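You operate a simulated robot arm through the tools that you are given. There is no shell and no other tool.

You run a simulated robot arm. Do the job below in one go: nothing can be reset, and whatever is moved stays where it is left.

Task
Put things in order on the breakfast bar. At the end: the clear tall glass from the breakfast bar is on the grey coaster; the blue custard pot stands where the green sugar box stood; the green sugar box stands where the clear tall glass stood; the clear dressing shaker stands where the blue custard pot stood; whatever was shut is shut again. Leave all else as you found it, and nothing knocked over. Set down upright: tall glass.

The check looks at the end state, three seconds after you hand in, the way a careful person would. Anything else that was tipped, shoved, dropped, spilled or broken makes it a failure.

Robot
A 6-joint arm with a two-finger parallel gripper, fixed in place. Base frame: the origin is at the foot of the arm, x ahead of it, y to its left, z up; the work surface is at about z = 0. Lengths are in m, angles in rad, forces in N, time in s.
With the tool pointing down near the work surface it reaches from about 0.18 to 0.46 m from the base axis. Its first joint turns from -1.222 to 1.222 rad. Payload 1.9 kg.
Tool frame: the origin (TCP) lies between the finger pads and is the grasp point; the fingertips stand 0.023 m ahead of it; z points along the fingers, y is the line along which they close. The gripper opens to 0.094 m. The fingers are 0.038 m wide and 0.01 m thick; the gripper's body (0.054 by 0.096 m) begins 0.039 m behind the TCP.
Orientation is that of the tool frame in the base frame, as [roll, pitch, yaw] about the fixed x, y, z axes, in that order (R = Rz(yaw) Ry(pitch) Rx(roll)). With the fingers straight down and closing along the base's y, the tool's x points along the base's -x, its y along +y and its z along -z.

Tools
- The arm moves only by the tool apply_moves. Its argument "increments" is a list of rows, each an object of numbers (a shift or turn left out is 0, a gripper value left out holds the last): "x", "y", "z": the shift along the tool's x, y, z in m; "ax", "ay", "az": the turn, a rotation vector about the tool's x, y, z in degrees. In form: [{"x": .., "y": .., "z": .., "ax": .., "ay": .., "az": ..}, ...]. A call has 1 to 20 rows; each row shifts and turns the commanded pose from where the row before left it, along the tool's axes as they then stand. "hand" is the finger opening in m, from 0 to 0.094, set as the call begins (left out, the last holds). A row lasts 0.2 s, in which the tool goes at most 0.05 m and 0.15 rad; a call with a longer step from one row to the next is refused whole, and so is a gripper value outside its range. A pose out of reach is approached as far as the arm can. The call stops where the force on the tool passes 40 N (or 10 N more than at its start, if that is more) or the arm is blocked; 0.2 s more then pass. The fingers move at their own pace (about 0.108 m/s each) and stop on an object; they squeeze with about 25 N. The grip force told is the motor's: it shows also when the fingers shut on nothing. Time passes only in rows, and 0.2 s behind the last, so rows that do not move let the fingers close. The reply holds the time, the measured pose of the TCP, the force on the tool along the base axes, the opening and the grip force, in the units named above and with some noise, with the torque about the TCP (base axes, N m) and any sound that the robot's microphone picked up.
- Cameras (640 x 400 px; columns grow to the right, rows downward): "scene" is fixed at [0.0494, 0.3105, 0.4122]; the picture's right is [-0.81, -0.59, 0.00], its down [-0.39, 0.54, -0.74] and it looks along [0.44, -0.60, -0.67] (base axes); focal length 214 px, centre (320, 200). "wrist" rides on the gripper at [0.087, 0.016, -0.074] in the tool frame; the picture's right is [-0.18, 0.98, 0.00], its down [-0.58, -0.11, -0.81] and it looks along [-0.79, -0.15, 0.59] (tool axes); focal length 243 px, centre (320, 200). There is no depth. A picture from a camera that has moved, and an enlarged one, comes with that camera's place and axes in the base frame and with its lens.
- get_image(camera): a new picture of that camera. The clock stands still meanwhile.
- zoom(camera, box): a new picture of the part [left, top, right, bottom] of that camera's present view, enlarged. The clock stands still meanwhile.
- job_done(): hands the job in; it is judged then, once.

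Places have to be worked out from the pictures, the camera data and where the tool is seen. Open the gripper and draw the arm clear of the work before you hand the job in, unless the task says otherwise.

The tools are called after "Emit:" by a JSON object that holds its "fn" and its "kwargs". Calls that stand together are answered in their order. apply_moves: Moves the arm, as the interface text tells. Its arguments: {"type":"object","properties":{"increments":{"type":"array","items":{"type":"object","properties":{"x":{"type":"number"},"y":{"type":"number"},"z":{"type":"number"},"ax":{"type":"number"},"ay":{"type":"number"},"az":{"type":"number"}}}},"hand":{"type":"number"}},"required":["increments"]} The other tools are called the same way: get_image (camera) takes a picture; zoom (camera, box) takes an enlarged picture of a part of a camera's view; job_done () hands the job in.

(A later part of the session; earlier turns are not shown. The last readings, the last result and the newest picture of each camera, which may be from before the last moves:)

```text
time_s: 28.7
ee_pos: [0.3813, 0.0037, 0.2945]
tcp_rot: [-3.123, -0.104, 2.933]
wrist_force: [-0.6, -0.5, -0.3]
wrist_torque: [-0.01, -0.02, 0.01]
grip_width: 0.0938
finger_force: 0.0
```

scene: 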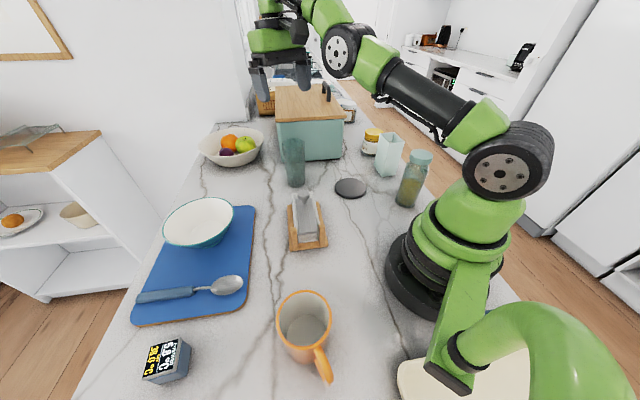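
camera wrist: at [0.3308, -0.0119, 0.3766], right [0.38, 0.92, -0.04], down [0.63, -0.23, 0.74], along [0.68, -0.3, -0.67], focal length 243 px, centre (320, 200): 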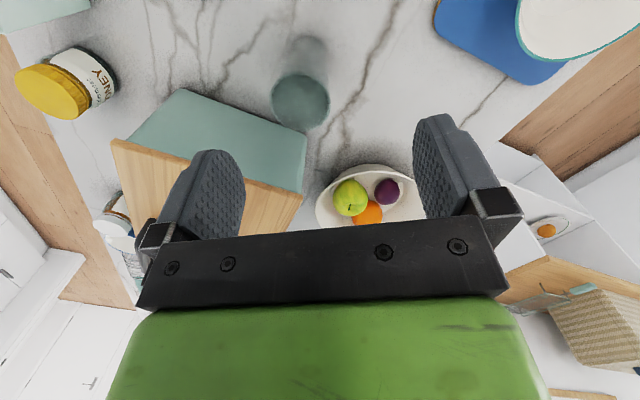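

Unstuck: it follows inward steps normally now. I'll level the tool, move to azimuth of the glass at a safe radius (r≈0.38), and lower to z≈0.19.

Emit:
{"fn": "apply_moves", "kwargs": {"increments": [{"ax": -0.53, "ay": -2.98}, {"ax": -0.53, "ay": -2.98}, {"x": -0.0038, "y": -0.038}, {"x": -0.0038, "y": -0.038}, {"z": 0.0348}, {"z": 0.0348}, {"z": 0.0348}, {}]}}

Emit:
{"fn": "get_image", "kwargs": {"camera": "wrist"}}

Emit:
{"fn": "get_image", "kwargs": {"camera": "scene"}}

```text
time_s: 30.5
ee_pos: [0.3712, -0.0706, 0.1877]
tcp_rot: [-3.141, -0.002, 2.932]
wrist_force: [-0.2, -0.3, -0.2]
wrist_torque: [0.0, 0.0, 0.01]
grip_width: 0.0941
finger_force: 0.1
```

```text
taken
camera wrist: at [0.2902, -0.038, 0.2629], right [0.38, 0.92, 0.0], down [0.55, -0.23, 0.81], along [0.74, -0.31, -0.59], focal length 243 px, centre (320, 200)
```

wrist: 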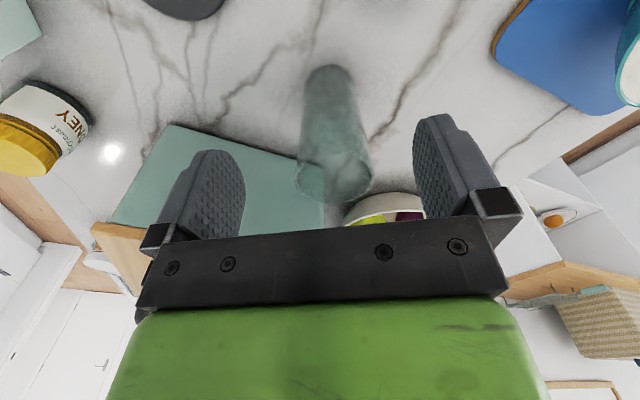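

```text
taken
```

scene: 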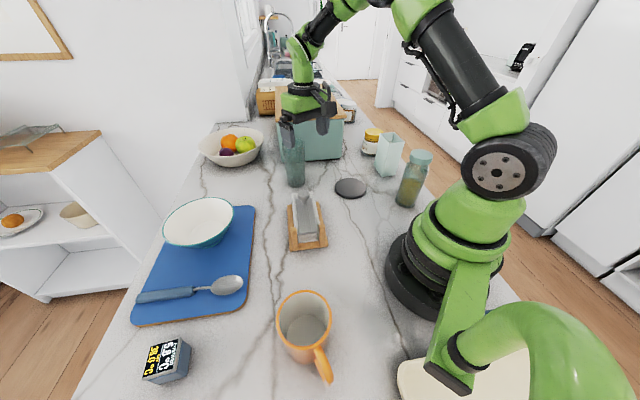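

The arm is back in a normal elbow-up posture. The glass is at ≈(0.429, -0.084); I'll move outward over it in small steps at this height (well inside the reach limit).

Emit:
{"fn": "apply_moves", "kwargs": {"increments": [{"x": -0.0148, "y": -0.0003}, {"x": -0.0148, "y": -0.0003}, {"x": -0.0148, "y": -0.0003}, {"x": -0.0148, "y": -0.0003}, {}]}}

Emit:
{"fn": "get_image", "kwargs": {"camera": "wrist"}}

```text
time_s: 31.7
ee_pos: [0.4299, -0.0854, 0.1877]
tcp_rot: [-3.141, -0.003, 2.932]
wrist_force: [0.4, 0.0, -0.4]
wrist_torque: [-0.02, 0.01, 0.01]
grip_width: 0.0942
finger_force: 0.0
```

```text
taken
camera wrist: at [0.3488, -0.0517, 0.2636], right [0.38, 0.92, 0.0], down [0.55, -0.23, 0.81], along [0.74, -0.31, -0.59], focal length 243 px, centre (320, 200)
```

wrist: 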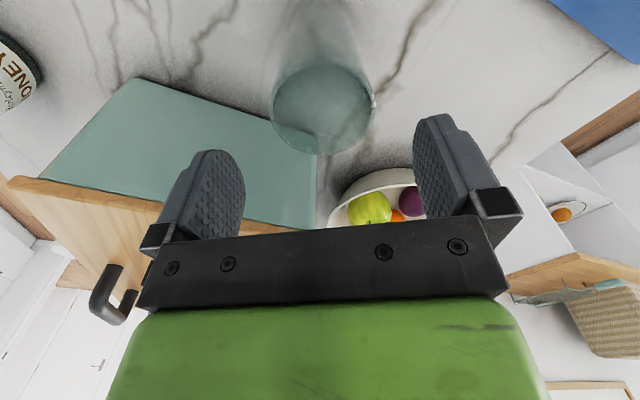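

Centered over the glass within a few mm. I'll make a small correction and descend so the pads span the upper body while the palm stays above the rim (TCP z≈0.106).

Emit:
{"fn": "apply_moves", "kwargs": {"increments": [{"x": 0.0035, "y": 0.002}, {"z": 0.0205}, {"z": 0.0205}, {"z": 0.0205}, {"z": 0.02}, {}]}}

Emit:
{"fn": "get_image", "kwargs": {"camera": "wrist"}}

Emit:
{"fn": "zoom", "kwargs": {"camera": "scene", "box": [220, 80, 380, 200]}}

```text
time_s: 33.1
ee_pos: [0.4253, -0.0817, 0.1056]
tcp_rot: [-3.141, -0.002, 2.933]
wrist_force: [0.8, 0.7, 0.2]
wrist_torque: [0.04, 0.02, -0.01]
grip_width: 0.0938
finger_force: 0.1
```

```text
taken
camera wrist: at [0.3455, -0.0483, 0.1814], right [0.38, 0.92, 0.0], down [0.55, -0.23, 0.81], along [0.74, -0.31, -0.59], focal length 243 px, centre (320, 200)
```

wrist: 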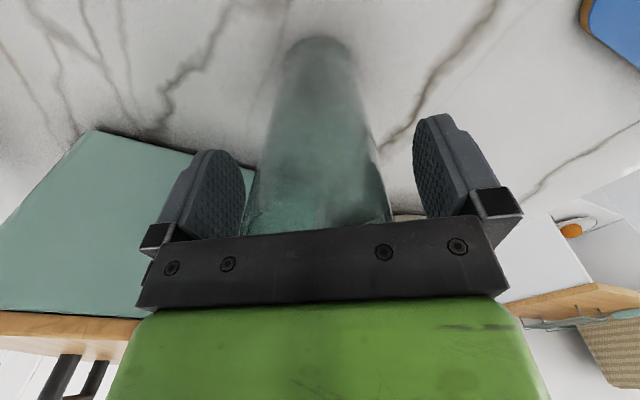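

```text
3.33 times, centred on (300, 140) of scene
camera zoom: at [0.0494, 0.3105, 0.4122], right [-0.81, -0.59, 0.0], down [-0.39, 0.54, -0.74], along [0.44, -0.6, -0.67], focal length 715 px, centre (387, 400)
```

zoom: 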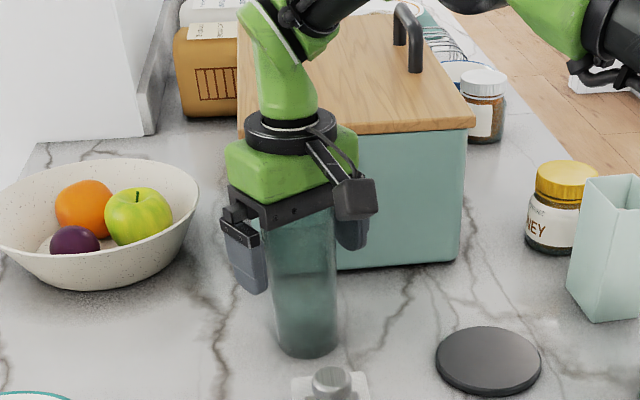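

The glass is well between the pads. Closing the gripper.

Emit:
{"fn": "apply_moves", "kwargs": {"increments": [{}, {}, {}, {}], "hand": 0.03}}

```text
time_s: 34.1
ee_pos: [0.4275, -0.0816, 0.1061]
tcp_rot: [3.14, -0.002, 2.931]
wrist_force: [-0.4, -1.3, -0.6]
wrist_torque: [-0.04, -0.02, 0.02]
grip_width: 0.062
finger_force: 24.9
```

Glass gripped (0.062 m wide). Lifting 5 cm and moving it over the coaster at ≈(0.274, -0.151).

Emit:
{"fn": "apply_moves", "kwargs": {"increments": [{"z": -0.0167}, {"z": -0.0167}, {"z": -0.0167}, {"x": 0.0225, "y": -0.0166}, {"x": 0.0225, "y": -0.0166}, {"x": 0.0225, "y": -0.0166}, {"x": 0.0225, "y": -0.0166}, {"x": 0.0225, "y": -0.0166}, {"x": 0.0225, "y": -0.0166}, {"az": 5.6}, {"az": 5.6}, {"az": 5.6}, {}]}}

Emit:
{"fn": "get_image", "kwargs": {"camera": "wrist"}}

Emit:
{"fn": "get_image", "kwargs": {"camera": "scene"}}

```text
time_s: 36.9
ee_pos: [0.274, -0.1515, 0.1582]
tcp_rot: [3.141, -0.002, 2.639]
wrist_force: [-0.3, -0.1, -1.2]
wrist_torque: [0.03, 0.0, -0.02]
grip_width: 0.0619
finger_force: 25.2
```

```text
taken
camera wrist: at [0.2063, -0.0967, 0.2331], right [0.64, 0.77, 0.0], down [0.46, -0.38, 0.81], along [0.62, -0.51, -0.59], focal length 243 px, centre (320, 200)
```

wrist: 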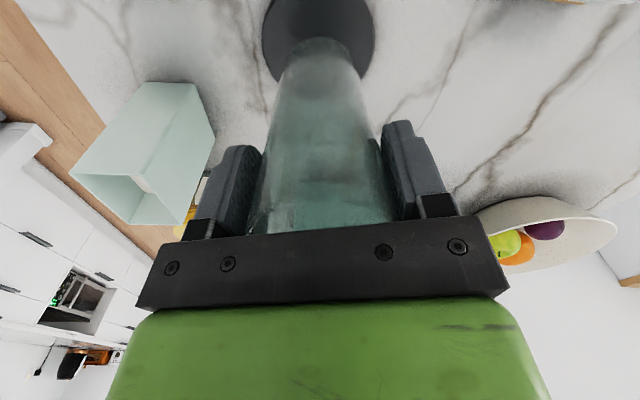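

```text
taken
```

scene: 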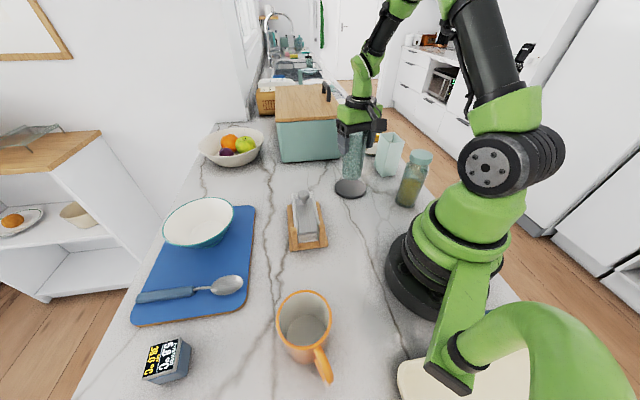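

The glass hovers over the coaster. I'll zoom in to check centring before lowering.

Emit:
{"fn": "zoom", "kwargs": {"camera": "wrist", "box": [230, 0, 410, 130]}}

Emit:
{"fn": "zoom", "kwargs": {"camera": "scene", "box": [300, 110, 420, 220]}}

```text
3.08 times, centred on (320, 65) of wrist
camera zoom: at [0.2063, -0.0967, 0.2331], right [0.64, 0.77, 0.0], down [0.46, -0.38, 0.81], along [0.62, -0.51, -0.59], focal length 746 px, centre (320, 615)
```

zoom: 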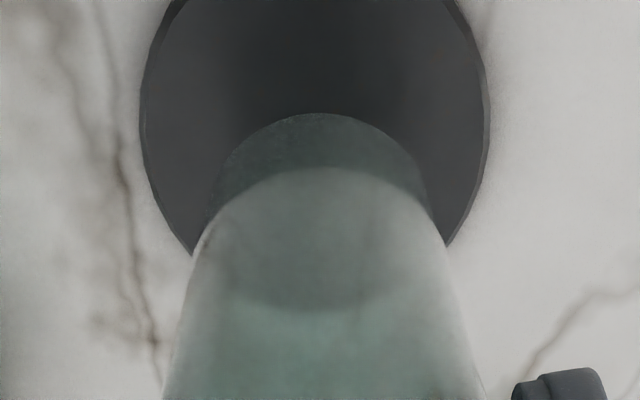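

```text
3.64 times, centred on (360, 165) of scene
camera zoom: at [0.0494, 0.3105, 0.4122], right [-0.81, -0.59, 0.0], down [-0.39, 0.54, -0.74], along [0.44, -0.6, -0.67], focal length 780 px, centre (174, 327)
```

zoom: 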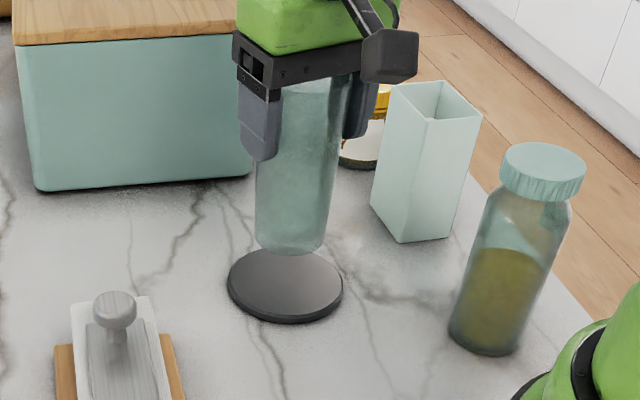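

Glass base ≈(0.2765,-0.154) vs coaster centre ≈(0.2757,-0.152): well centred. Lowering to just above the coaster.

Emit:
{"fn": "apply_moves", "kwargs": {"increments": [{"z": 0.013}, {"z": 0.013}, {"z": 0.013}, {}]}}

Emit:
{"fn": "zoom", "kwargs": {"camera": "scene", "box": [310, 130, 400, 210]}}

```text
time_s: 37.9
ee_pos: [0.2756, -0.1519, 0.1178]
tcp_rot: [3.141, -0.002, 2.64]
wrist_force: [-0.1, -0.3, -2.6]
wrist_torque: [0.02, 0.02, 0.01]
grip_width: 0.0622
finger_force: 25.0
```

```text
5.00 times, centred on (355, 170) of scene
camera zoom: at [0.0494, 0.3105, 0.4122], right [-0.81, -0.59, 0.0], down [-0.39, 0.54, -0.74], along [0.44, -0.6, -0.67], focal length 1072 px, centre (145, 350)
```

zoom: 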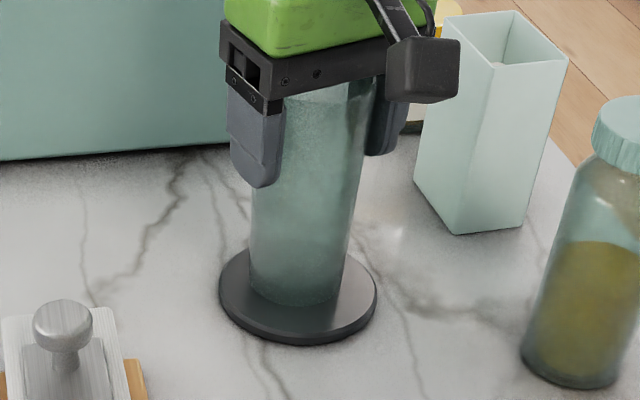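

Nearly touching. Lowering in 1.5 mm steps and watching the force.

Emit:
{"fn": "apply_moves", "kwargs": {"increments": [{"z": 0.0015}, {"z": 0.0015}, {}]}}

```text
time_s: 38.7
ee_pos: [0.2747, -0.151, 0.1151]
tcp_rot: [-3.141, -0.001, 2.639]
wrist_force: [0.4, -0.3, -1.4]
wrist_torque: [0.0, -0.03, 0.01]
grip_width: 0.0621
finger_force: 24.9
```

Emit:
{"fn": "apply_moves", "kwargs": {"increments": [{"z": 0.0015}, {}]}}

Emit:
{"fn": "zoom", "kwargs": {"camera": "scene", "box": [330, 165, 380, 205]}}

```text
time_s: 39.3
ee_pos: [0.2755, -0.1533, 0.1143]
tcp_rot: [-3.141, 0.001, 2.639]
wrist_force: [-1.6, -2.4, 15.4]
wrist_torque: [-0.09, -0.28, -0.05]
grip_width: 0.062
finger_force: 25.4
```

```text
10.00 times, centred on (355, 185) of scene
camera zoom: at [0.0494, 0.3105, 0.4122], right [-0.81, -0.59, 0.0], down [-0.39, 0.54, -0.74], along [0.44, -0.6, -0.67], focal length 2145 px, centre (-30, 350)
```

zoom: 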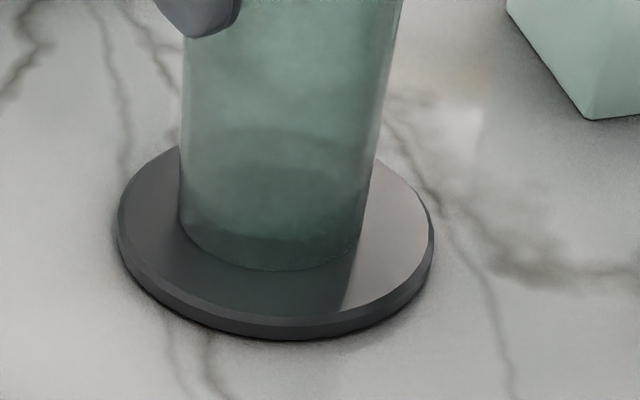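

Contact (15 N up): the glass stands on the coaster. I'll ease off 0.8 mm and open the gripper.

Emit:
{"fn": "apply_moves", "kwargs": {"increments": [{"z": -0.0008}, {}]}}

Emit:
{"fn": "apply_moves", "kwargs": {"increments": [{}, {}, {}], "hand": 0.094}}

Emit:
{"fn": "get_image", "kwargs": {"camera": "wrist"}}

```text
time_s: 39.9
ee_pos: [0.2732, -0.1528, 0.1136]
tcp_rot: [-3.141, -0.005, 2.638]
wrist_force: [0.8, -0.2, -0.5]
wrist_torque: [0.03, -0.11, -0.04]
grip_width: 0.0619
finger_force: 25.2
```

```text
time_s: 40.7
ee_pos: [0.2735, -0.1538, 0.1149]
tcp_rot: [-3.141, -0.001, 2.639]
wrist_force: [0.3, 0.1, 0.9]
wrist_torque: [0.0, -0.03, -0.01]
grip_width: 0.0942
finger_force: 0.0
```

```text
taken
camera wrist: at [0.2057, -0.0969, 0.1902], right [0.63, 0.77, 0.0], down [0.46, -0.38, 0.81], along [0.62, -0.51, -0.59], focal length 243 px, centre (320, 200)
```

wrist: 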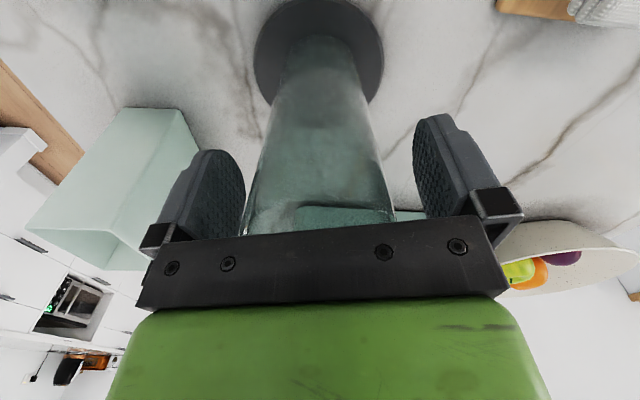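

Released; the glass stands on the coaster. Raising straight up, then moving over the sugar box with the closing axis along its short side.

Emit:
{"fn": "apply_moves", "kwargs": {"increments": [{"z": -0.0313}, {"z": -0.0313}, {"z": -0.0313}, {"z": -0.0313}, {"az": 6.8}, {"az": 6.8}, {"x": -0.01825, "y": -0.0352}, {"x": -0.01825, "y": -0.0352}, {"x": -0.01825, "y": -0.0352}, {"x": -0.01825, "y": -0.0352}, {}]}}

Emit:
{"fn": "get_image", "kwargs": {"camera": "wrist"}}

Emit:
{"fn": "get_image", "kwargs": {"camera": "scene"}}

```text
time_s: 43.1
ee_pos: [0.2324, -0.3066, 0.2396]
tcp_rot: [-3.141, -0.003, 2.401]
wrist_force: [0.3, -0.4, 0.0]
wrist_torque: [-0.02, 0.01, 0.01]
grip_width: 0.0941
finger_force: 0.1
```

```text
taken
camera wrist: at [0.1782, -0.237, 0.3155], right [0.8, 0.6, 0.0], down [0.36, -0.47, 0.81], along [0.48, -0.64, -0.59], focal length 243 px, centre (320, 200)
```

wrist: 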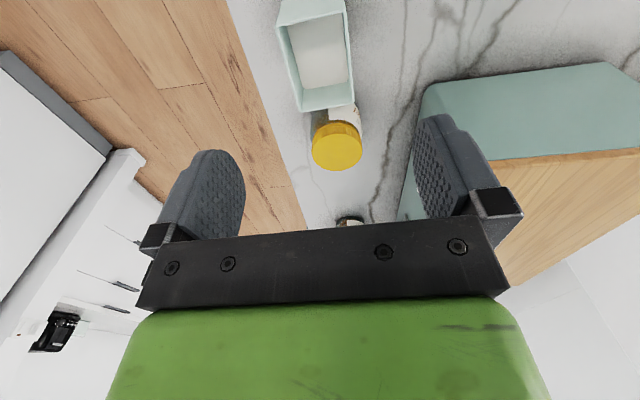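

```text
taken
```

scene: 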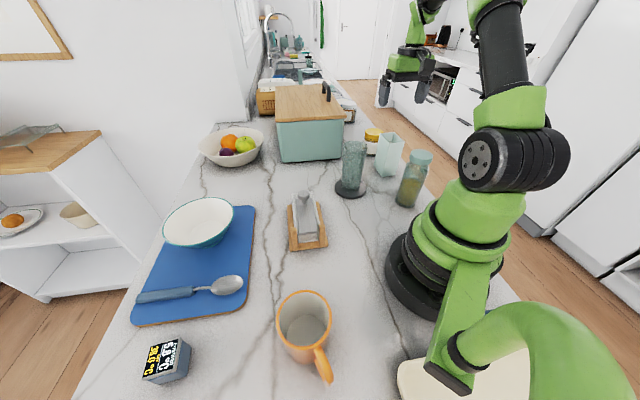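

Emit:
{"fn": "zoom", "kwargs": {"camera": "wrist", "box": [250, 0, 390, 180]}}

```text
2.22 times, centred on (320, 90) of wrist
camera zoom: at [0.1782, -0.237, 0.3155], right [0.8, 0.6, 0.0], down [0.36, -0.47, 0.81], along [0.48, -0.64, -0.59], focal length 539 px, centre (320, 444)
```

zoom: 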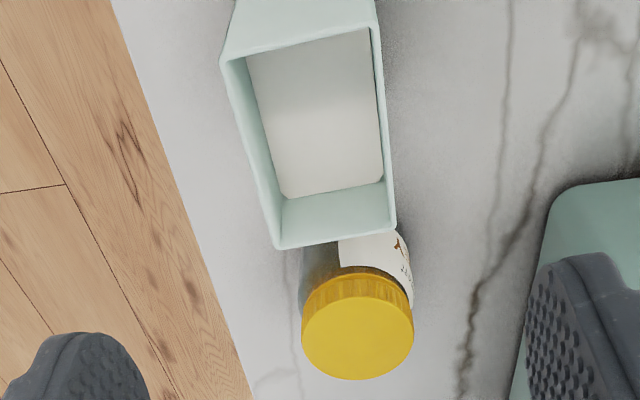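

The box centre projects to ≈(0.231, -0.309), aligned with the tool. Small correction, then descend to TCP z≈0.097 and grip.

Emit:
{"fn": "apply_moves", "kwargs": {"increments": [{"x": -0.001, "y": -0.003}, {"z": 0.0285}, {"z": 0.0285}, {"z": 0.0285}, {"z": 0.0285}, {"z": 0.0285}, {}]}}

Emit:
{"fn": "get_image", "kwargs": {"camera": "wrist"}}

Emit:
{"fn": "zoom", "kwargs": {"camera": "scene", "box": [330, 90, 450, 210]}}

```text
time_s: 44.7
ee_pos: [0.2298, -0.3094, 0.0954]
tcp_rot: [-3.141, -0.002, 2.401]
wrist_force: [0.3, -0.4, -0.6]
wrist_torque: [-0.02, 0.01, 0.02]
grip_width: 0.094
finger_force: 0.1
```

```text
taken
camera wrist: at [0.1773, -0.2389, 0.1719], right [0.8, 0.6, 0.0], down [0.36, -0.47, 0.81], along [0.48, -0.64, -0.59], focal length 243 px, centre (320, 200)
```

wrist: 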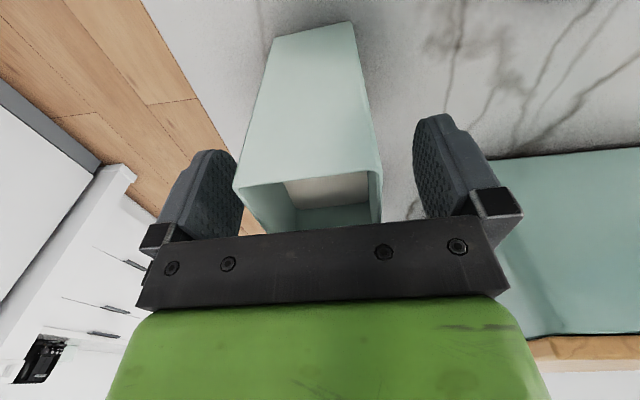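

```text
3.33 times, centred on (390, 150) of scene
camera zoom: at [0.0494, 0.3105, 0.4122], right [-0.81, -0.59, 0.0], down [-0.39, 0.54, -0.74], along [0.44, -0.6, -0.67], focal length 715 px, centre (87, 367)
```

zoom: 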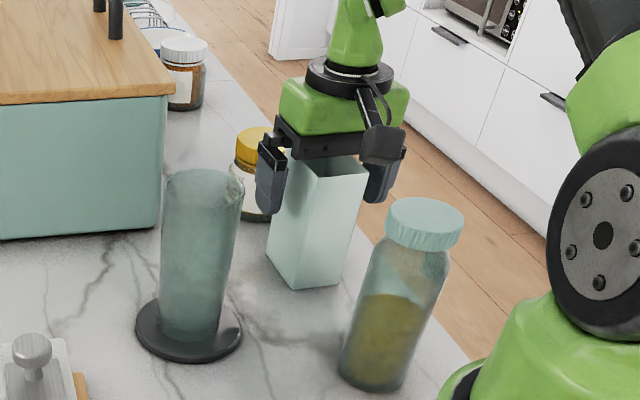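

Box is centred between the pads and aligned. Closing.

Emit:
{"fn": "apply_moves", "kwargs": {"increments": [{}, {}, {}, {}], "hand": 0.02}}

```text
time_s: 45.7
ee_pos: [0.2298, -0.3088, 0.0973]
tcp_rot: [-3.139, -0.001, 2.401]
wrist_force: [1.2, 0.0, 0.4]
wrist_torque: [0.03, -0.13, 0.03]
grip_width: 0.0498
finger_force: 25.0
```

Box gripped (0.050 m). Lifting high enough to clear the glass, then moving along to the glass's former spot (0.429, -0.084), lowering as the radius grows.

Emit:
{"fn": "apply_moves", "kwargs": {"increments": [{"z": -0.0375}, {"z": -0.0375}, {"z": -0.0375}, {"z": -0.0375}, {"y": 0.0375}, {"y": 0.0375}, {"y": 0.0375}, {"y": 0.0375}, {"y": 0.0375}, {"y": 0.0375}, {}]}}

Emit:
{"fn": "get_image", "kwargs": {"camera": "scene"}}

```text
time_s: 48.1
ee_pos: [0.383, -0.1421, 0.2491]
tcp_rot: [3.141, 0.001, 2.402]
wrist_force: [0.2, 0.5, -2.1]
wrist_torque: [0.0, 0.04, -0.01]
grip_width: 0.0497
finger_force: 24.5
```

```text
taken
```

scene: 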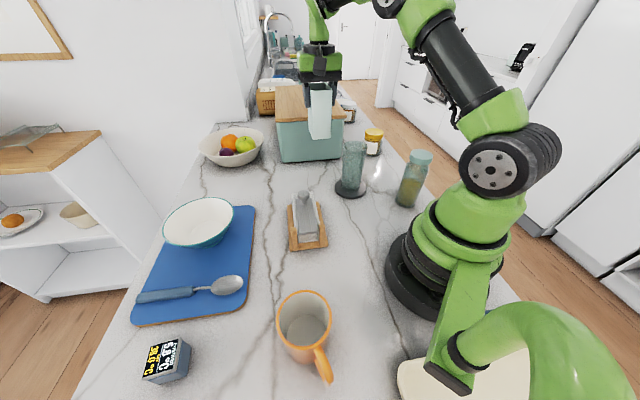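

On track at (0.383, -0.142). Continue to the target while lowering.

Emit:
{"fn": "apply_moves", "kwargs": {"increments": [{"z": 0.02}, {"z": 0.02}, {"x": 0.0013, "y": 0.0185}, {"x": 0.0013, "y": 0.0185}, {"x": 0.0013, "y": 0.0185}, {"x": 0.0013, "y": 0.0185}, {"z": 0.03}, {"z": 0.03}, {}]}}

Emit:
{"fn": "get_image", "kwargs": {"camera": "wrist"}}

Emit:
{"fn": "get_image", "kwargs": {"camera": "scene"}}

```text
time_s: 50.1
ee_pos: [0.4304, -0.0829, 0.1465]
tcp_rot: [-3.141, -0.002, 2.401]
wrist_force: [-0.3, -0.2, -2.3]
wrist_torque: [-0.02, 0.02, 0.01]
grip_width: 0.0498
finger_force: 24.9
```

```text
taken
camera wrist: at [0.3776, -0.0133, 0.222], right [0.8, 0.6, 0.0], down [0.36, -0.47, 0.81], along [0.48, -0.64, -0.59], focal length 243 px, centre (320, 200)
```

wrist: 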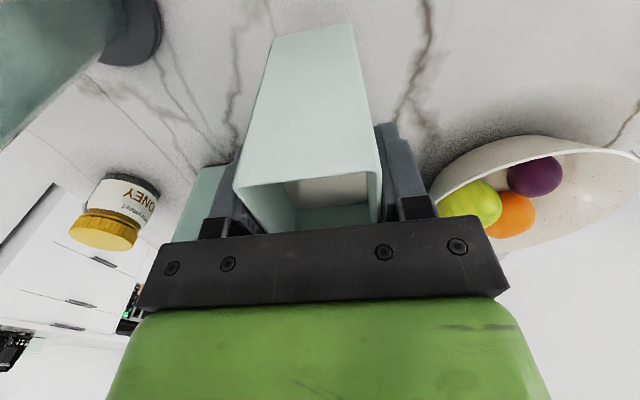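

```text
taken
```

scene: 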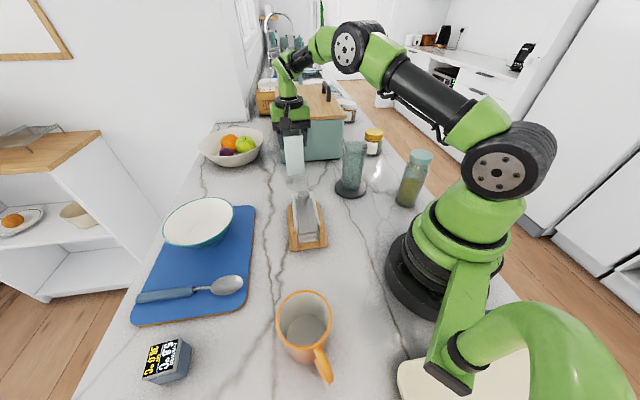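

Over the target spot. Lowering ~4.5 cm to just above the surface.

Emit:
{"fn": "apply_moves", "kwargs": {"increments": [{"z": 0.0155}, {"z": 0.0155}, {"z": 0.0155}, {}]}}

Emit:
{"fn": "zoom", "kwargs": {"camera": "scene", "box": [250, 110, 350, 190]}}

```text
time_s: 51.1
ee_pos: [0.4293, -0.0834, 0.1006]
tcp_rot: [-3.14, -0.002, 2.401]
wrist_force: [0.0, -0.3, -1.5]
wrist_torque: [0.03, 0.01, -0.02]
grip_width: 0.05
finger_force: 24.7
```

```text
5.00 times, centred on (300, 150) of scene
camera zoom: at [0.0494, 0.3105, 0.4122], right [-0.81, -0.59, 0.0], down [-0.39, 0.54, -0.74], along [0.44, -0.6, -0.67], focal length 1072 px, centre (420, 450)
```

zoom: 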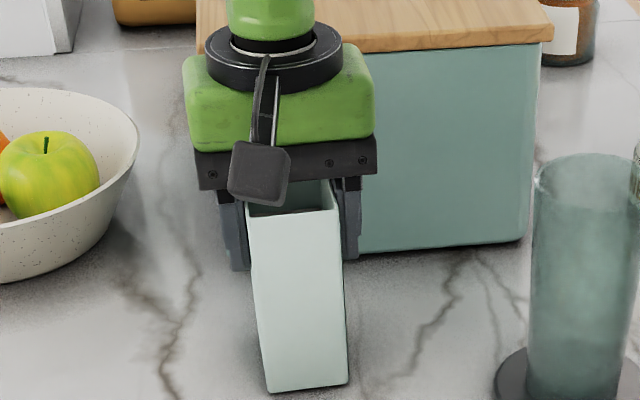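

Emit:
{"fn": "apply_moves", "kwargs": {"increments": [{"z": 0.0015}, {"z": 0.0015}, {}]}}

```text
time_s: 51.9
ee_pos: [0.4298, -0.0834, 0.098]
tcp_rot: [-3.139, -0.002, 2.401]
wrist_force: [0.1, 0.2, -2.8]
wrist_torque: [-0.03, 0.02, 0.0]
grip_width: 0.0502
finger_force: 25.1
```

No contact yet (−2.8 N is just the weight). Another 1.5 mm step.

Emit:
{"fn": "apply_moves", "kwargs": {"increments": [{"z": 0.0012}, {}]}}

```text
time_s: 52.5
ee_pos: [0.429, -0.0835, 0.097]
tcp_rot: [3.141, -0.001, 2.402]
wrist_force: [-1.2, 0.0, 1.5]
wrist_torque: [-0.03, -0.03, -0.02]
grip_width: 0.0499
finger_force: 25.6
```

Contact has begun (+1.5 N). Opening the gripper.

Emit:
{"fn": "apply_moves", "kwargs": {"increments": [{"z": 0.0004}, {}]}}

Emit:
{"fn": "apply_moves", "kwargs": {"increments": [{}, {}, {}], "hand": 0.094}}

Emit:
{"fn": "get_image", "kwargs": {"camera": "wrist"}}

```text
time_s: 53.1
ee_pos: [0.4296, -0.0818, 0.0961]
tcp_rot: [-3.141, -0.002, 2.401]
wrist_force: [-7.0, 0.7, 14.0]
wrist_torque: [0.02, 0.23, -0.04]
grip_width: 0.0498
finger_force: 25.3
```

```text
time_s: 53.9
ee_pos: [0.4297, -0.0831, 0.0963]
tcp_rot: [-3.141, 0.0, 2.401]
wrist_force: [0.4, 0.1, -0.4]
wrist_torque: [-0.02, -0.01, -0.01]
grip_width: 0.0942
finger_force: 0.1
```

```text
taken
camera wrist: at [0.376, -0.0129, 0.1718], right [0.8, 0.6, 0.0], down [0.36, -0.47, 0.81], along [0.48, -0.64, -0.59], focal length 243 px, centre (320, 200)
```

wrist: 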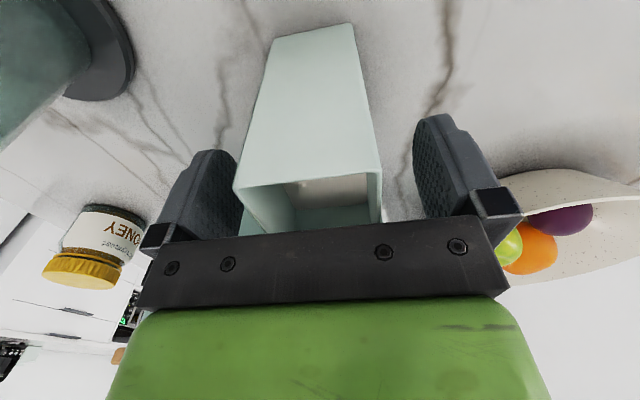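

The box stands at the glass's former place. Raising straight up above its rim, then pulling inward and turning toward the custard pot side.

Emit:
{"fn": "apply_moves", "kwargs": {"increments": [{"z": -0.022}, {"z": -0.022}, {"z": -0.022}, {"z": -0.022}, {"x": 0.0232, "y": -0.0142}, {"x": 0.0232, "y": -0.0142}, {"x": 0.0232, "y": -0.0142}, {"z": -0.035}, {"z": -0.035}, {}]}}

Emit:
{"fn": "get_image", "kwargs": {"camera": "scene"}}

```text
time_s: 56.1
ee_pos: [0.349, -0.0657, 0.2543]
tcp_rot: [3.141, -0.002, 2.401]
wrist_force: [-0.2, 0.2, 0.6]
wrist_torque: [-0.01, 0.01, -0.02]
grip_width: 0.0942
finger_force: 0.0
```

```text
taken
```

scene: 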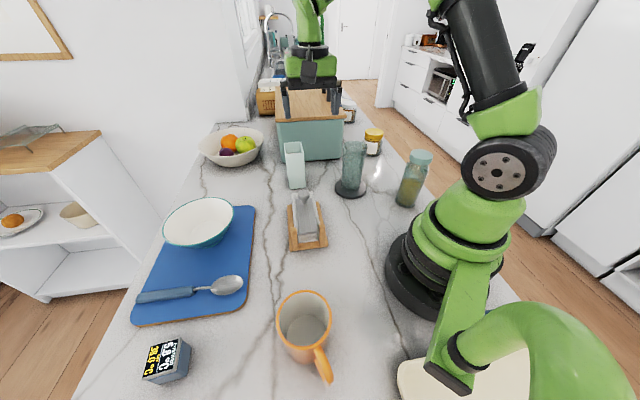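

Everything in place. Now rotating the wrist and swinging over toward the custard pot.

Emit:
{"fn": "apply_moves", "kwargs": {"increments": [{"az": -8.16}, {"az": -8.16}, {"az": -8.16}, {"az": -8.16}, {"az": -8.16}, {"az": -8.16}, {"az": -8.16}, {"az": -8.16}, {"az": -8.16}, {"az": -8.16}, {"az": -8.16}, {"az": -8.16}, {"x": -0.0283, "y": 0.0396}, {"x": -0.0283, "y": 0.0396}, {"x": -0.0283, "y": 0.0396}, {"x": -0.0283, "y": 0.0396}, {"x": -0.0283, "y": 0.0396}, {"x": -0.0283, "y": 0.0396}, {"x": -0.0283, "y": 0.0396}, {"x": -0.0283, "y": 0.0396}]}}

Emit:
{"fn": "get_image", "kwargs": {"camera": "wrist"}}

Emit:
{"fn": "get_image", "kwargs": {"camera": "scene"}}

```text
time_s: 60.3
ee_pos: [0.216, 0.2977, 0.2561]
tcp_rot: [3.139, -0.001, -2.173]
wrist_force: [0.0, 0.2, 1.3]
wrist_torque: [-0.01, 0.0, -0.01]
grip_width: 0.094
finger_force: 0.1
```

```text
taken
camera wrist: at [0.1548, 0.2356, 0.3308], right [-0.71, 0.71, 0.0], down [0.42, 0.42, 0.81], along [0.57, 0.57, -0.59], focal length 243 px, centre (320, 200)
```

wrist: 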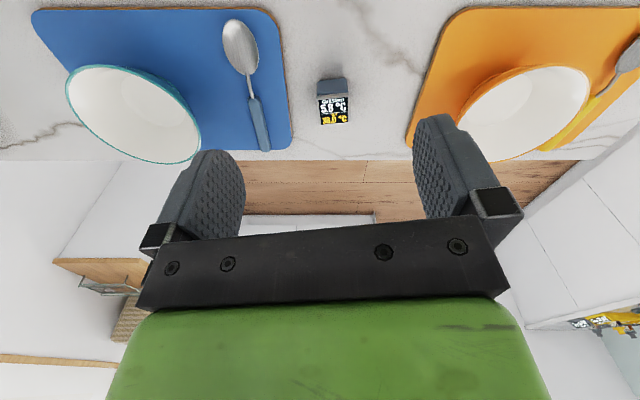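

```text
taken
```

scene: 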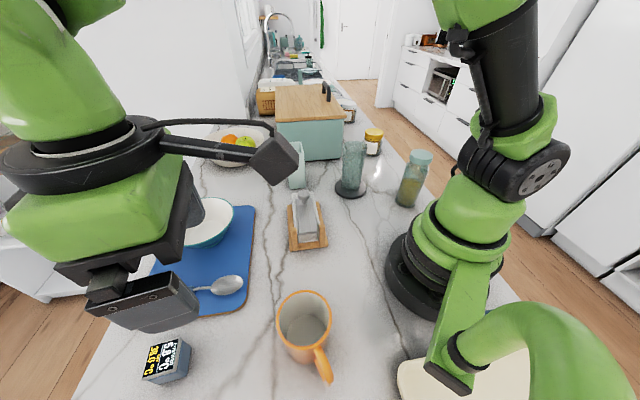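

Emit:
{"fn": "zoom", "kwargs": {"camera": "wrist", "box": [290, 60, 380, 140]}}

```text
5.00 times, centred on (335, 100) of wrist
camera zoom: at [0.1548, 0.2356, 0.3308], right [-0.71, 0.71, 0.0], down [0.42, 0.42, 0.81], along [0.57, 0.57, -0.59], focal length 1213 px, centre (245, 700)
```

zoom: 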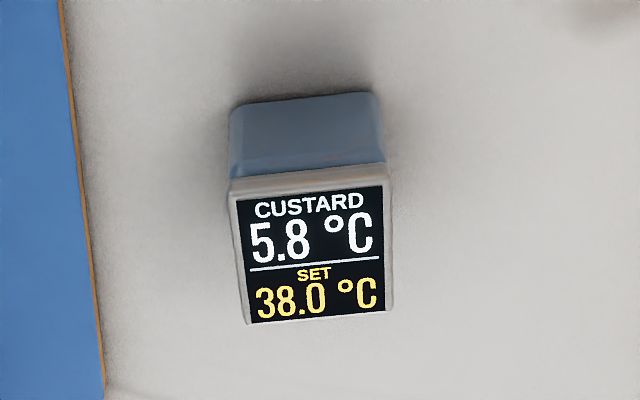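

The pot is centred ≈(0.277, 0.3845), sides at ≈143°/53°. As it's at r≈0.474, I'll tilt the tool 20° outward for reach and approach to z≈0.11 above it.

Emit:
{"fn": "apply_moves", "kwargs": {"increments": [{"az": 2.5}, {"ay": -6.67}, {"ay": -6.67}, {"ay": -6.66}, {"x": -0.0099, "y": 0.0007, "z": 0.0347}, {"x": -0.0099, "y": 0.0007, "z": 0.0347}, {"x": -0.0099, "y": 0.0007, "z": 0.0347}, {"x": -0.0099, "y": 0.0007, "z": 0.0347}, {"x": -0.0099, "y": 0.0007, "z": 0.0347}, {}]}}

Emit:
{"fn": "get_image", "kwargs": {"camera": "wrist"}}

Emit:
{"fn": "get_image", "kwargs": {"camera": "scene"}}

```text
time_s: 62.5
ee_pos: [0.2791, 0.3845, 0.1079]
tcp_rot: [3.139, 0.348, -2.217]
wrist_force: [-0.1, -0.2, 0.2]
wrist_torque: [0.02, 0.0, -0.02]
grip_width: 0.0942
finger_force: 0.0
```

```text
taken
camera wrist: at [0.2015, 0.3079, 0.1493], right [-0.68, 0.73, 0.06], down [0.25, 0.15, 0.96], along [0.69, 0.67, -0.29], focal length 243 px, centre (320, 200)
```

wrist: 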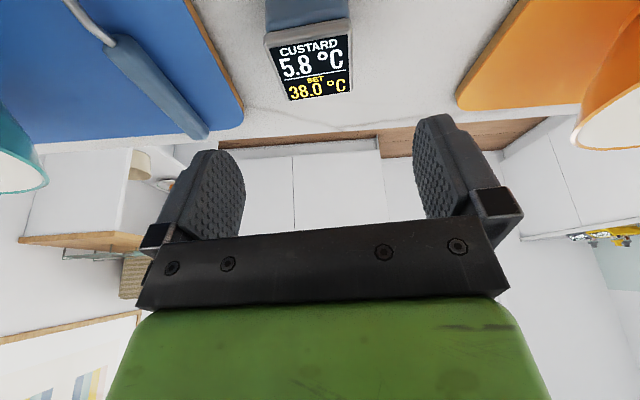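

```text
taken
```

scene: 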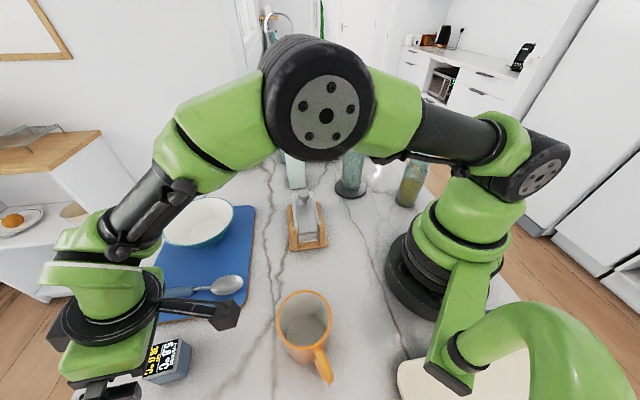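

Pose as planned. Zooming in to verify alignment of the pot between the finger planes.

Emit:
{"fn": "zoom", "kwargs": {"camera": "wrist", "box": [230, 0, 400, 130]}}

```text
3.08 times, centred on (315, 65) of wrist
camera zoom: at [0.2015, 0.3079, 0.1493], right [-0.68, 0.73, 0.06], down [0.25, 0.15, 0.96], along [0.69, 0.67, -0.29], focal length 746 px, centre (335, 615)
```

zoom: 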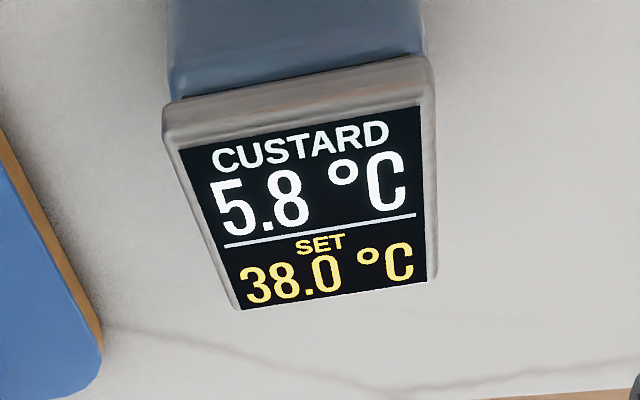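

Alignment is within 1 mm. Descending vertically 7.5 cm to TCP z≈0.033.

Emit:
{"fn": "apply_moves", "kwargs": {"increments": [{"x": 0.0064, "z": 0.0176}, {"x": 0.0064, "z": 0.0176}, {"x": 0.0064, "z": 0.0176}, {"x": 0.0064, "z": 0.0176}, {}]}}

Emit:
{"fn": "get_image", "kwargs": {"camera": "wrist"}}

Emit:
{"fn": "get_image", "kwargs": {"camera": "scene"}}

```text
time_s: 63.7
ee_pos: [0.277, 0.3843, 0.0324]
tcp_rot: [3.14, 0.349, -2.216]
wrist_force: [-0.4, 0.0, -0.7]
wrist_torque: [0.0, -0.01, 0.01]
grip_width: 0.0943
finger_force: 0.0
```

```text
taken
camera wrist: at [0.1996, 0.3083, 0.0738], right [-0.68, 0.73, 0.06], down [0.25, 0.15, 0.96], along [0.69, 0.67, -0.29], focal length 243 px, centre (320, 200)
```

wrist: 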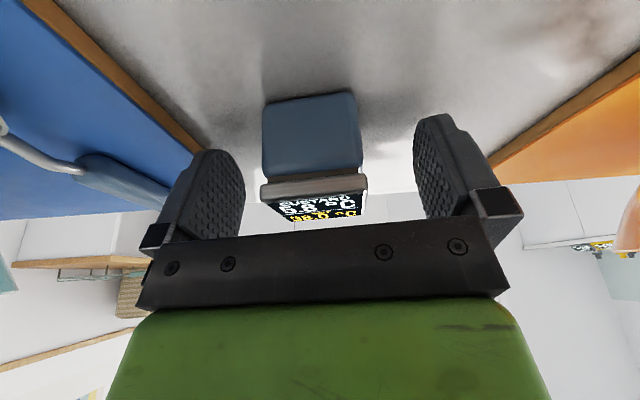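

```text
taken
```

scene: 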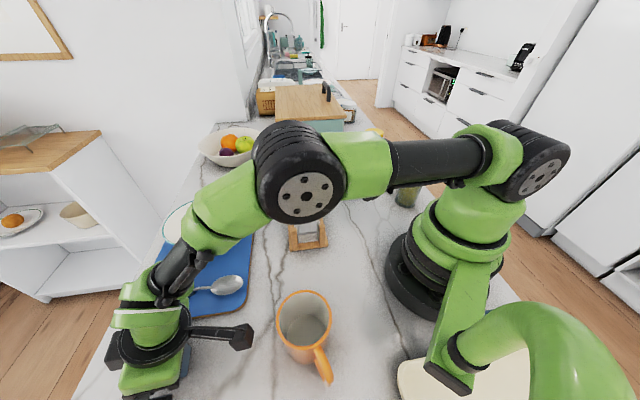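

Pot is centred between the pads. Closing.

Emit:
{"fn": "apply_moves", "kwargs": {"increments": [{}, {}, {}, {}], "hand": 0.015}}

```text
time_s: 64.7
ee_pos: [0.2772, 0.3839, 0.0328]
tcp_rot: [3.14, 0.348, -2.217]
wrist_force: [0.2, -1.0, 0.3]
wrist_torque: [-0.02, -0.02, 0.04]
grip_width: 0.0419
finger_force: 24.9
```

Gripped (0.042 m). Lifting vertically 10 cm.

Emit:
{"fn": "apply_moves", "kwargs": {"increments": [{"x": -0.0086, "z": -0.0235}, {"x": -0.0086, "z": -0.0235}, {"x": -0.0086, "z": -0.0235}, {"x": -0.0086, "z": -0.0235}, {}]}}

Emit:
{"fn": "get_image", "kwargs": {"camera": "wrist"}}

```text
time_s: 65.9
ee_pos: [0.2768, 0.3857, 0.1328]
tcp_rot: [3.14, 0.348, -2.217]
wrist_force: [0.5, 0.2, -1.4]
wrist_torque: [-0.01, 0.03, 0.0]
grip_width: 0.0419
finger_force: 25.2
```

```text
taken
camera wrist: at [0.1994, 0.3094, 0.1737], right [-0.68, 0.73, 0.06], down [0.25, 0.15, 0.96], along [0.69, 0.67, -0.29], focal length 243 px, centre (320, 200)
```

wrist: 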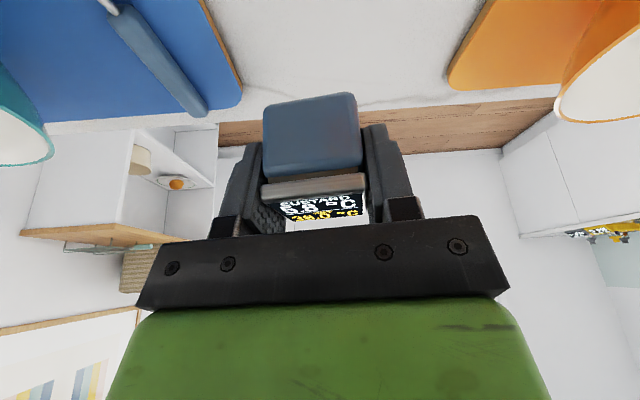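

Pot held securely. Pulling inward and raising to z≈0.25 before swinging around the base.

Emit:
{"fn": "apply_moves", "kwargs": {"increments": [{"x": 0.0181, "z": -0.0321}, {"x": 0.0181, "z": -0.0321}, {"x": 0.0181, "z": -0.0321}, {"x": 0.0181, "z": -0.0321}, {"x": 0.0181, "z": -0.0321}, {}]}}

Emit:
{"fn": "apply_moves", "kwargs": {"increments": [{"x": 0.0028, "y": -0.0445, "z": -0.001, "ax": 2.61, "az": 7.19}, {"x": 0.0028, "y": -0.0445, "z": -0.001, "ax": 2.61, "az": 7.19}, {}]}}

```text
time_s: 67.3
ee_pos: [0.1929, 0.2739, 0.2547]
tcp_rot: [3.14, 0.347, -2.217]
wrist_force: [-0.7, 0.1, -0.9]
wrist_torque: [-0.03, 0.01, -0.02]
grip_width: 0.0421
finger_force: 24.8
```

```text
time_s: 68.1
ee_pos: [0.2565, 0.2093, 0.2529]
tcp_rot: [3.14, 0.349, -2.486]
wrist_force: [-0.3, 0.4, -2.1]
wrist_torque: [-0.02, -0.01, 0.02]
grip_width: 0.0418
finger_force: 25.2
```

The arc works as predicted (shift then turn). Continuing the swing to the right side in 12 rows.

Emit:
{"fn": "apply_moves", "kwargs": {"increments": [{"x": 0.0025, "y": -0.0445, "z": -0.001, "ax": 2.61, "az": 7.19}, {"x": 0.0025, "y": -0.0445, "z": -0.001, "ax": 2.61, "az": 7.19}, {"x": 0.0025, "y": -0.0445, "z": -0.001, "ax": 2.61, "az": 7.19}, {"x": 0.0025, "y": -0.0445, "z": -0.001, "ax": 2.61, "az": 7.19}, {"x": 0.0025, "y": -0.0445, "z": -0.001, "ax": 2.61, "az": 7.19}, {"x": 0.0025, "y": -0.0445, "z": -0.001, "ax": 2.61, "az": 7.19}, {"x": 0.0025, "y": -0.0445, "z": -0.001, "ax": 2.61, "az": 7.19}, {"x": 0.0025, "y": -0.0445, "z": -0.001, "ax": 2.61, "az": 7.19}, {"x": 0.0025, "y": -0.0445, "z": -0.001, "ax": 2.61, "az": 7.19}, {"x": 0.0025, "y": -0.0445, "z": -0.001, "ax": 2.61, "az": 7.19}, {"x": 0.0025, "y": -0.0445, "z": -0.001, "ax": 2.61, "az": 7.19}, {"x": 0.0025, "y": -0.0445, "z": -0.001, "ax": 2.61, "az": 7.19}, {}]}}

Emit:
{"fn": "get_image", "kwargs": {"camera": "scene"}}

Emit:
{"fn": "get_image", "kwargs": {"camera": "wrist"}}

```text
time_s: 70.9
ee_pos: [0.1901, -0.2668, 0.2548]
tcp_rot: [3.141, 0.346, 2.198]
wrist_force: [-0.2, 0.5, -2.4]
wrist_torque: [-0.01, -0.02, -0.01]
grip_width: 0.0415
finger_force: 24.9
```

```text
taken
```

scene: 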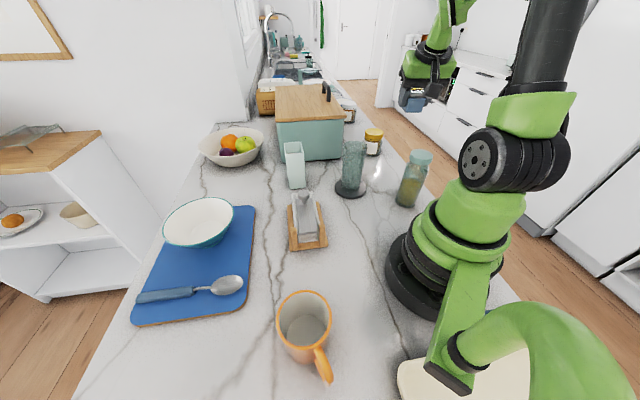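

```text
taken
camera wrist: at [0.1404, -0.1708, 0.2958], right [0.9, 0.44, 0.06], down [0.07, -0.28, 0.96], along [0.43, -0.85, -0.29], focal length 243 px, centre (320, 200)
```

wrist: 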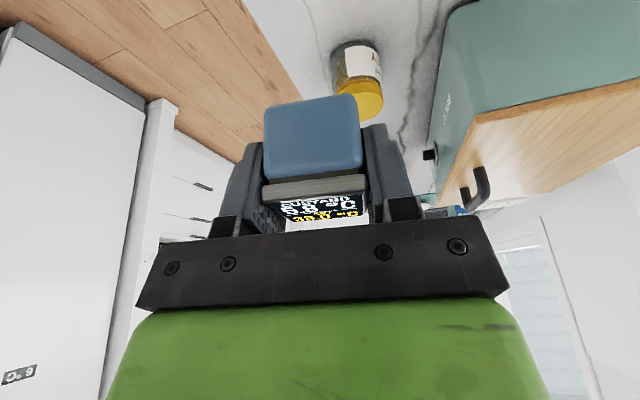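

I'm beside the target. To keep the camera housing clear of both the shaker and the glass, I'll turn 12° clockwise about vertical, then shift horizontally over the sugar box's old spot (0.2315, -0.310).

Emit:
{"fn": "apply_moves", "kwargs": {"increments": [{"ax": 2.03, "az": 5.6}, {"ax": 2.03, "az": 5.6}, {"x": -0.0265, "y": 0.0101, "z": 0.0096}, {"x": -0.0265, "y": 0.0101, "z": 0.0096}, {}]}}

Emit:
{"fn": "get_image", "kwargs": {"camera": "wrist"}}

Emit:
{"fn": "get_image", "kwargs": {"camera": "scene"}}

```text
time_s: 72.1
ee_pos: [0.2332, -0.3085, 0.2552]
tcp_rot: [3.141, 0.346, 1.989]
wrist_force: [0.5, -1.0, -1.2]
wrist_torque: [0.0, -0.04, -0.04]
grip_width: 0.042
finger_force: 25.5
```

```text
taken
camera wrist: at [0.2048, -0.205, 0.2963], right [0.97, 0.24, 0.06], down [0.01, -0.29, 0.96], along [0.25, -0.92, -0.29], focal length 243 px, centre (320, 200)
```

wrist: 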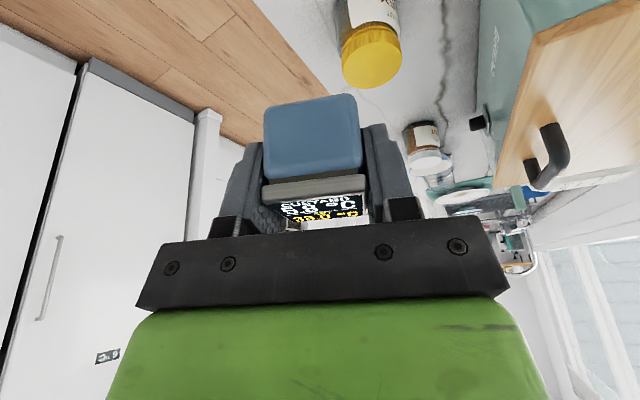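

```text
taken
```

scene: 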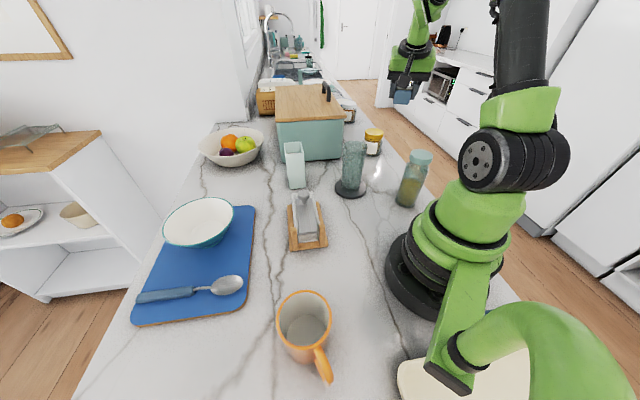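

Position is right. Descending vertically 15 cm, keeping the tilt.

Emit:
{"fn": "apply_moves", "kwargs": {"increments": [{"x": 0.0128, "z": 0.0352}, {"x": 0.0128, "z": 0.0352}, {"x": 0.0128, "z": 0.0352}, {"x": 0.0128, "z": 0.0352}, {}]}}

Emit:
{"fn": "get_image", "kwargs": {"camera": "scene"}}

Emit:
{"fn": "zoom", "kwargs": {"camera": "scene", "box": [330, 70, 450, 210]}}

```text
time_s: 73.3
ee_pos: [0.2324, -0.308, 0.106]
tcp_rot: [3.14, 0.347, 1.993]
wrist_force: [0.0, 0.6, -2.3]
wrist_torque: [0.0, 0.01, -0.01]
grip_width: 0.042
finger_force: 25.1
```

```text
taken
```

scene: 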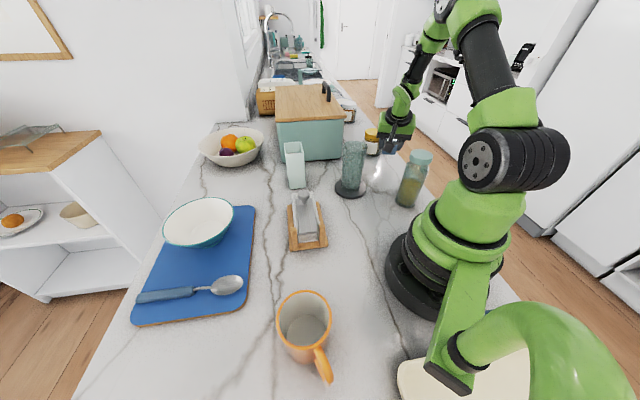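

```text
2.86 times, centred on (390, 140) of scene
camera zoom: at [0.0494, 0.3105, 0.4122], right [-0.81, -0.59, 0.0], down [-0.39, 0.54, -0.74], along [0.44, -0.6, -0.67], focal length 613 px, centre (120, 371)
```

zoom: 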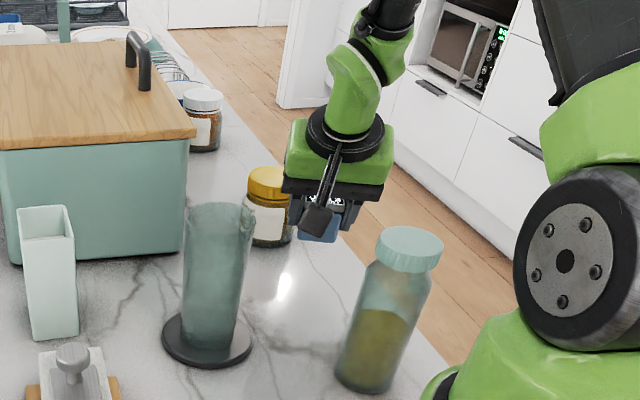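

The camera housing fits well between the glass and shaker. Descending further 6.6 cm.

Emit:
{"fn": "apply_moves", "kwargs": {"increments": [{"x": 0.0056, "z": 0.0155}, {"x": 0.0056, "z": 0.0155}, {"x": 0.0056, "z": 0.0155}, {"x": 0.0056, "z": 0.0155}, {}]}}

Emit:
{"fn": "get_image", "kwargs": {"camera": "wrist"}}

Emit:
{"fn": "zoom", "kwargs": {"camera": "scene", "box": [330, 90, 450, 210]}}

```text
time_s: 74.5
ee_pos: [0.2321, -0.3077, 0.0378]
tcp_rot: [-3.142, 0.347, 1.992]
wrist_force: [-0.3, 0.1, -2.0]
wrist_torque: [-0.02, 0.0, 0.02]
grip_width: 0.0419
finger_force: 25.2
```

```text
taken
camera wrist: at [0.2034, -0.2033, 0.0799], right [0.97, 0.24, 0.06], down [0.01, -0.29, 0.96], along [0.25, -0.92, -0.29], focal length 243 px, centre (320, 200)
```

wrist: 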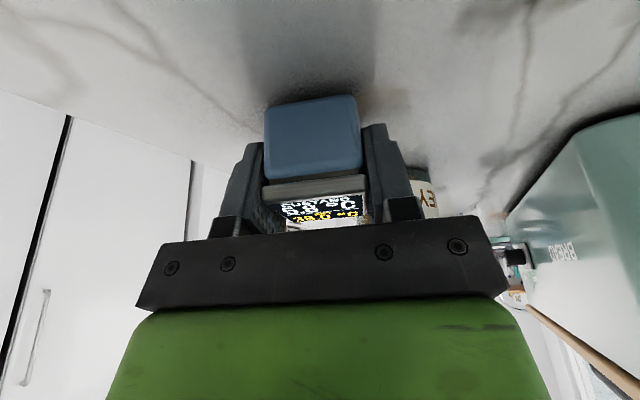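

```text
3.33 times, centred on (390, 150) of scene
camera zoom: at [0.0494, 0.3105, 0.4122], right [-0.81, -0.59, 0.0], down [-0.39, 0.54, -0.74], along [0.44, -0.6, -0.67], focal length 715 px, centre (87, 367)
```

zoom: 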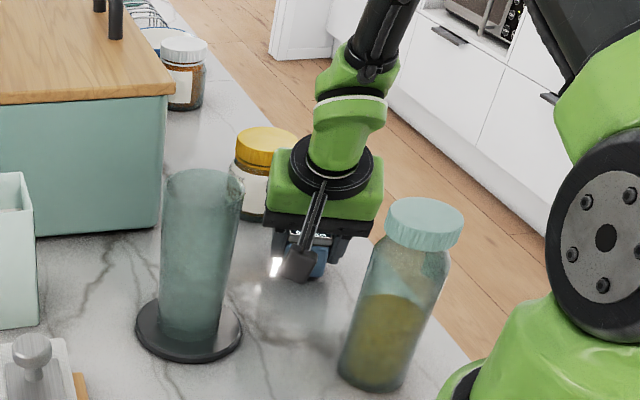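

About 5 mm above the surface. Lowering in small steps.

Emit:
{"fn": "apply_moves", "kwargs": {"increments": [{"x": 0.0006, "z": 0.0017}, {"x": 0.0006, "z": 0.0017}, {}]}}

```text
time_s: 75.3
ee_pos: [0.2335, -0.3084, 0.0349]
tcp_rot: [-3.141, 0.347, 1.991]
wrist_force: [-0.5, -0.3, -2.2]
wrist_torque: [0.0, 0.01, 0.01]
grip_width: 0.0418
finger_force: 25.0
```

Emit:
{"fn": "apply_moves", "kwargs": {"increments": [{"x": 0.0005, "z": 0.0013}, {}]}}

```text
time_s: 75.9
ee_pos: [0.2331, -0.3065, 0.0329]
tcp_rot: [-3.141, 0.347, 1.993]
wrist_force: [-0.4, 0.1, -1.8]
wrist_torque: [0.01, 0.04, -0.01]
grip_width: 0.0417
finger_force: 25.2
```

No contact yet; another ~1 mm.

Emit:
{"fn": "apply_moves", "kwargs": {"increments": [{"x": 0.0003, "z": 0.0009}, {}]}}

```text
time_s: 76.5
ee_pos: [0.2326, -0.3072, 0.0319]
tcp_rot: [3.141, 0.349, 1.993]
wrist_force: [-0.2, -0.2, -1.0]
wrist_torque: [0.04, 0.01, 0.0]
grip_width: 0.0418
finger_force: 24.9
```

Emit:
{"fn": "apply_moves", "kwargs": {"increments": [{"x": 0.0002, "z": 0.0006}, {}]}}

```text
time_s: 77.1
ee_pos: [0.2342, -0.3086, 0.0333]
tcp_rot: [-3.141, 0.347, 1.991]
wrist_force: [-2.3, 4.5, 13.2]
wrist_torque: [0.11, 0.06, 0.0]
grip_width: 0.042
finger_force: 25.2
```

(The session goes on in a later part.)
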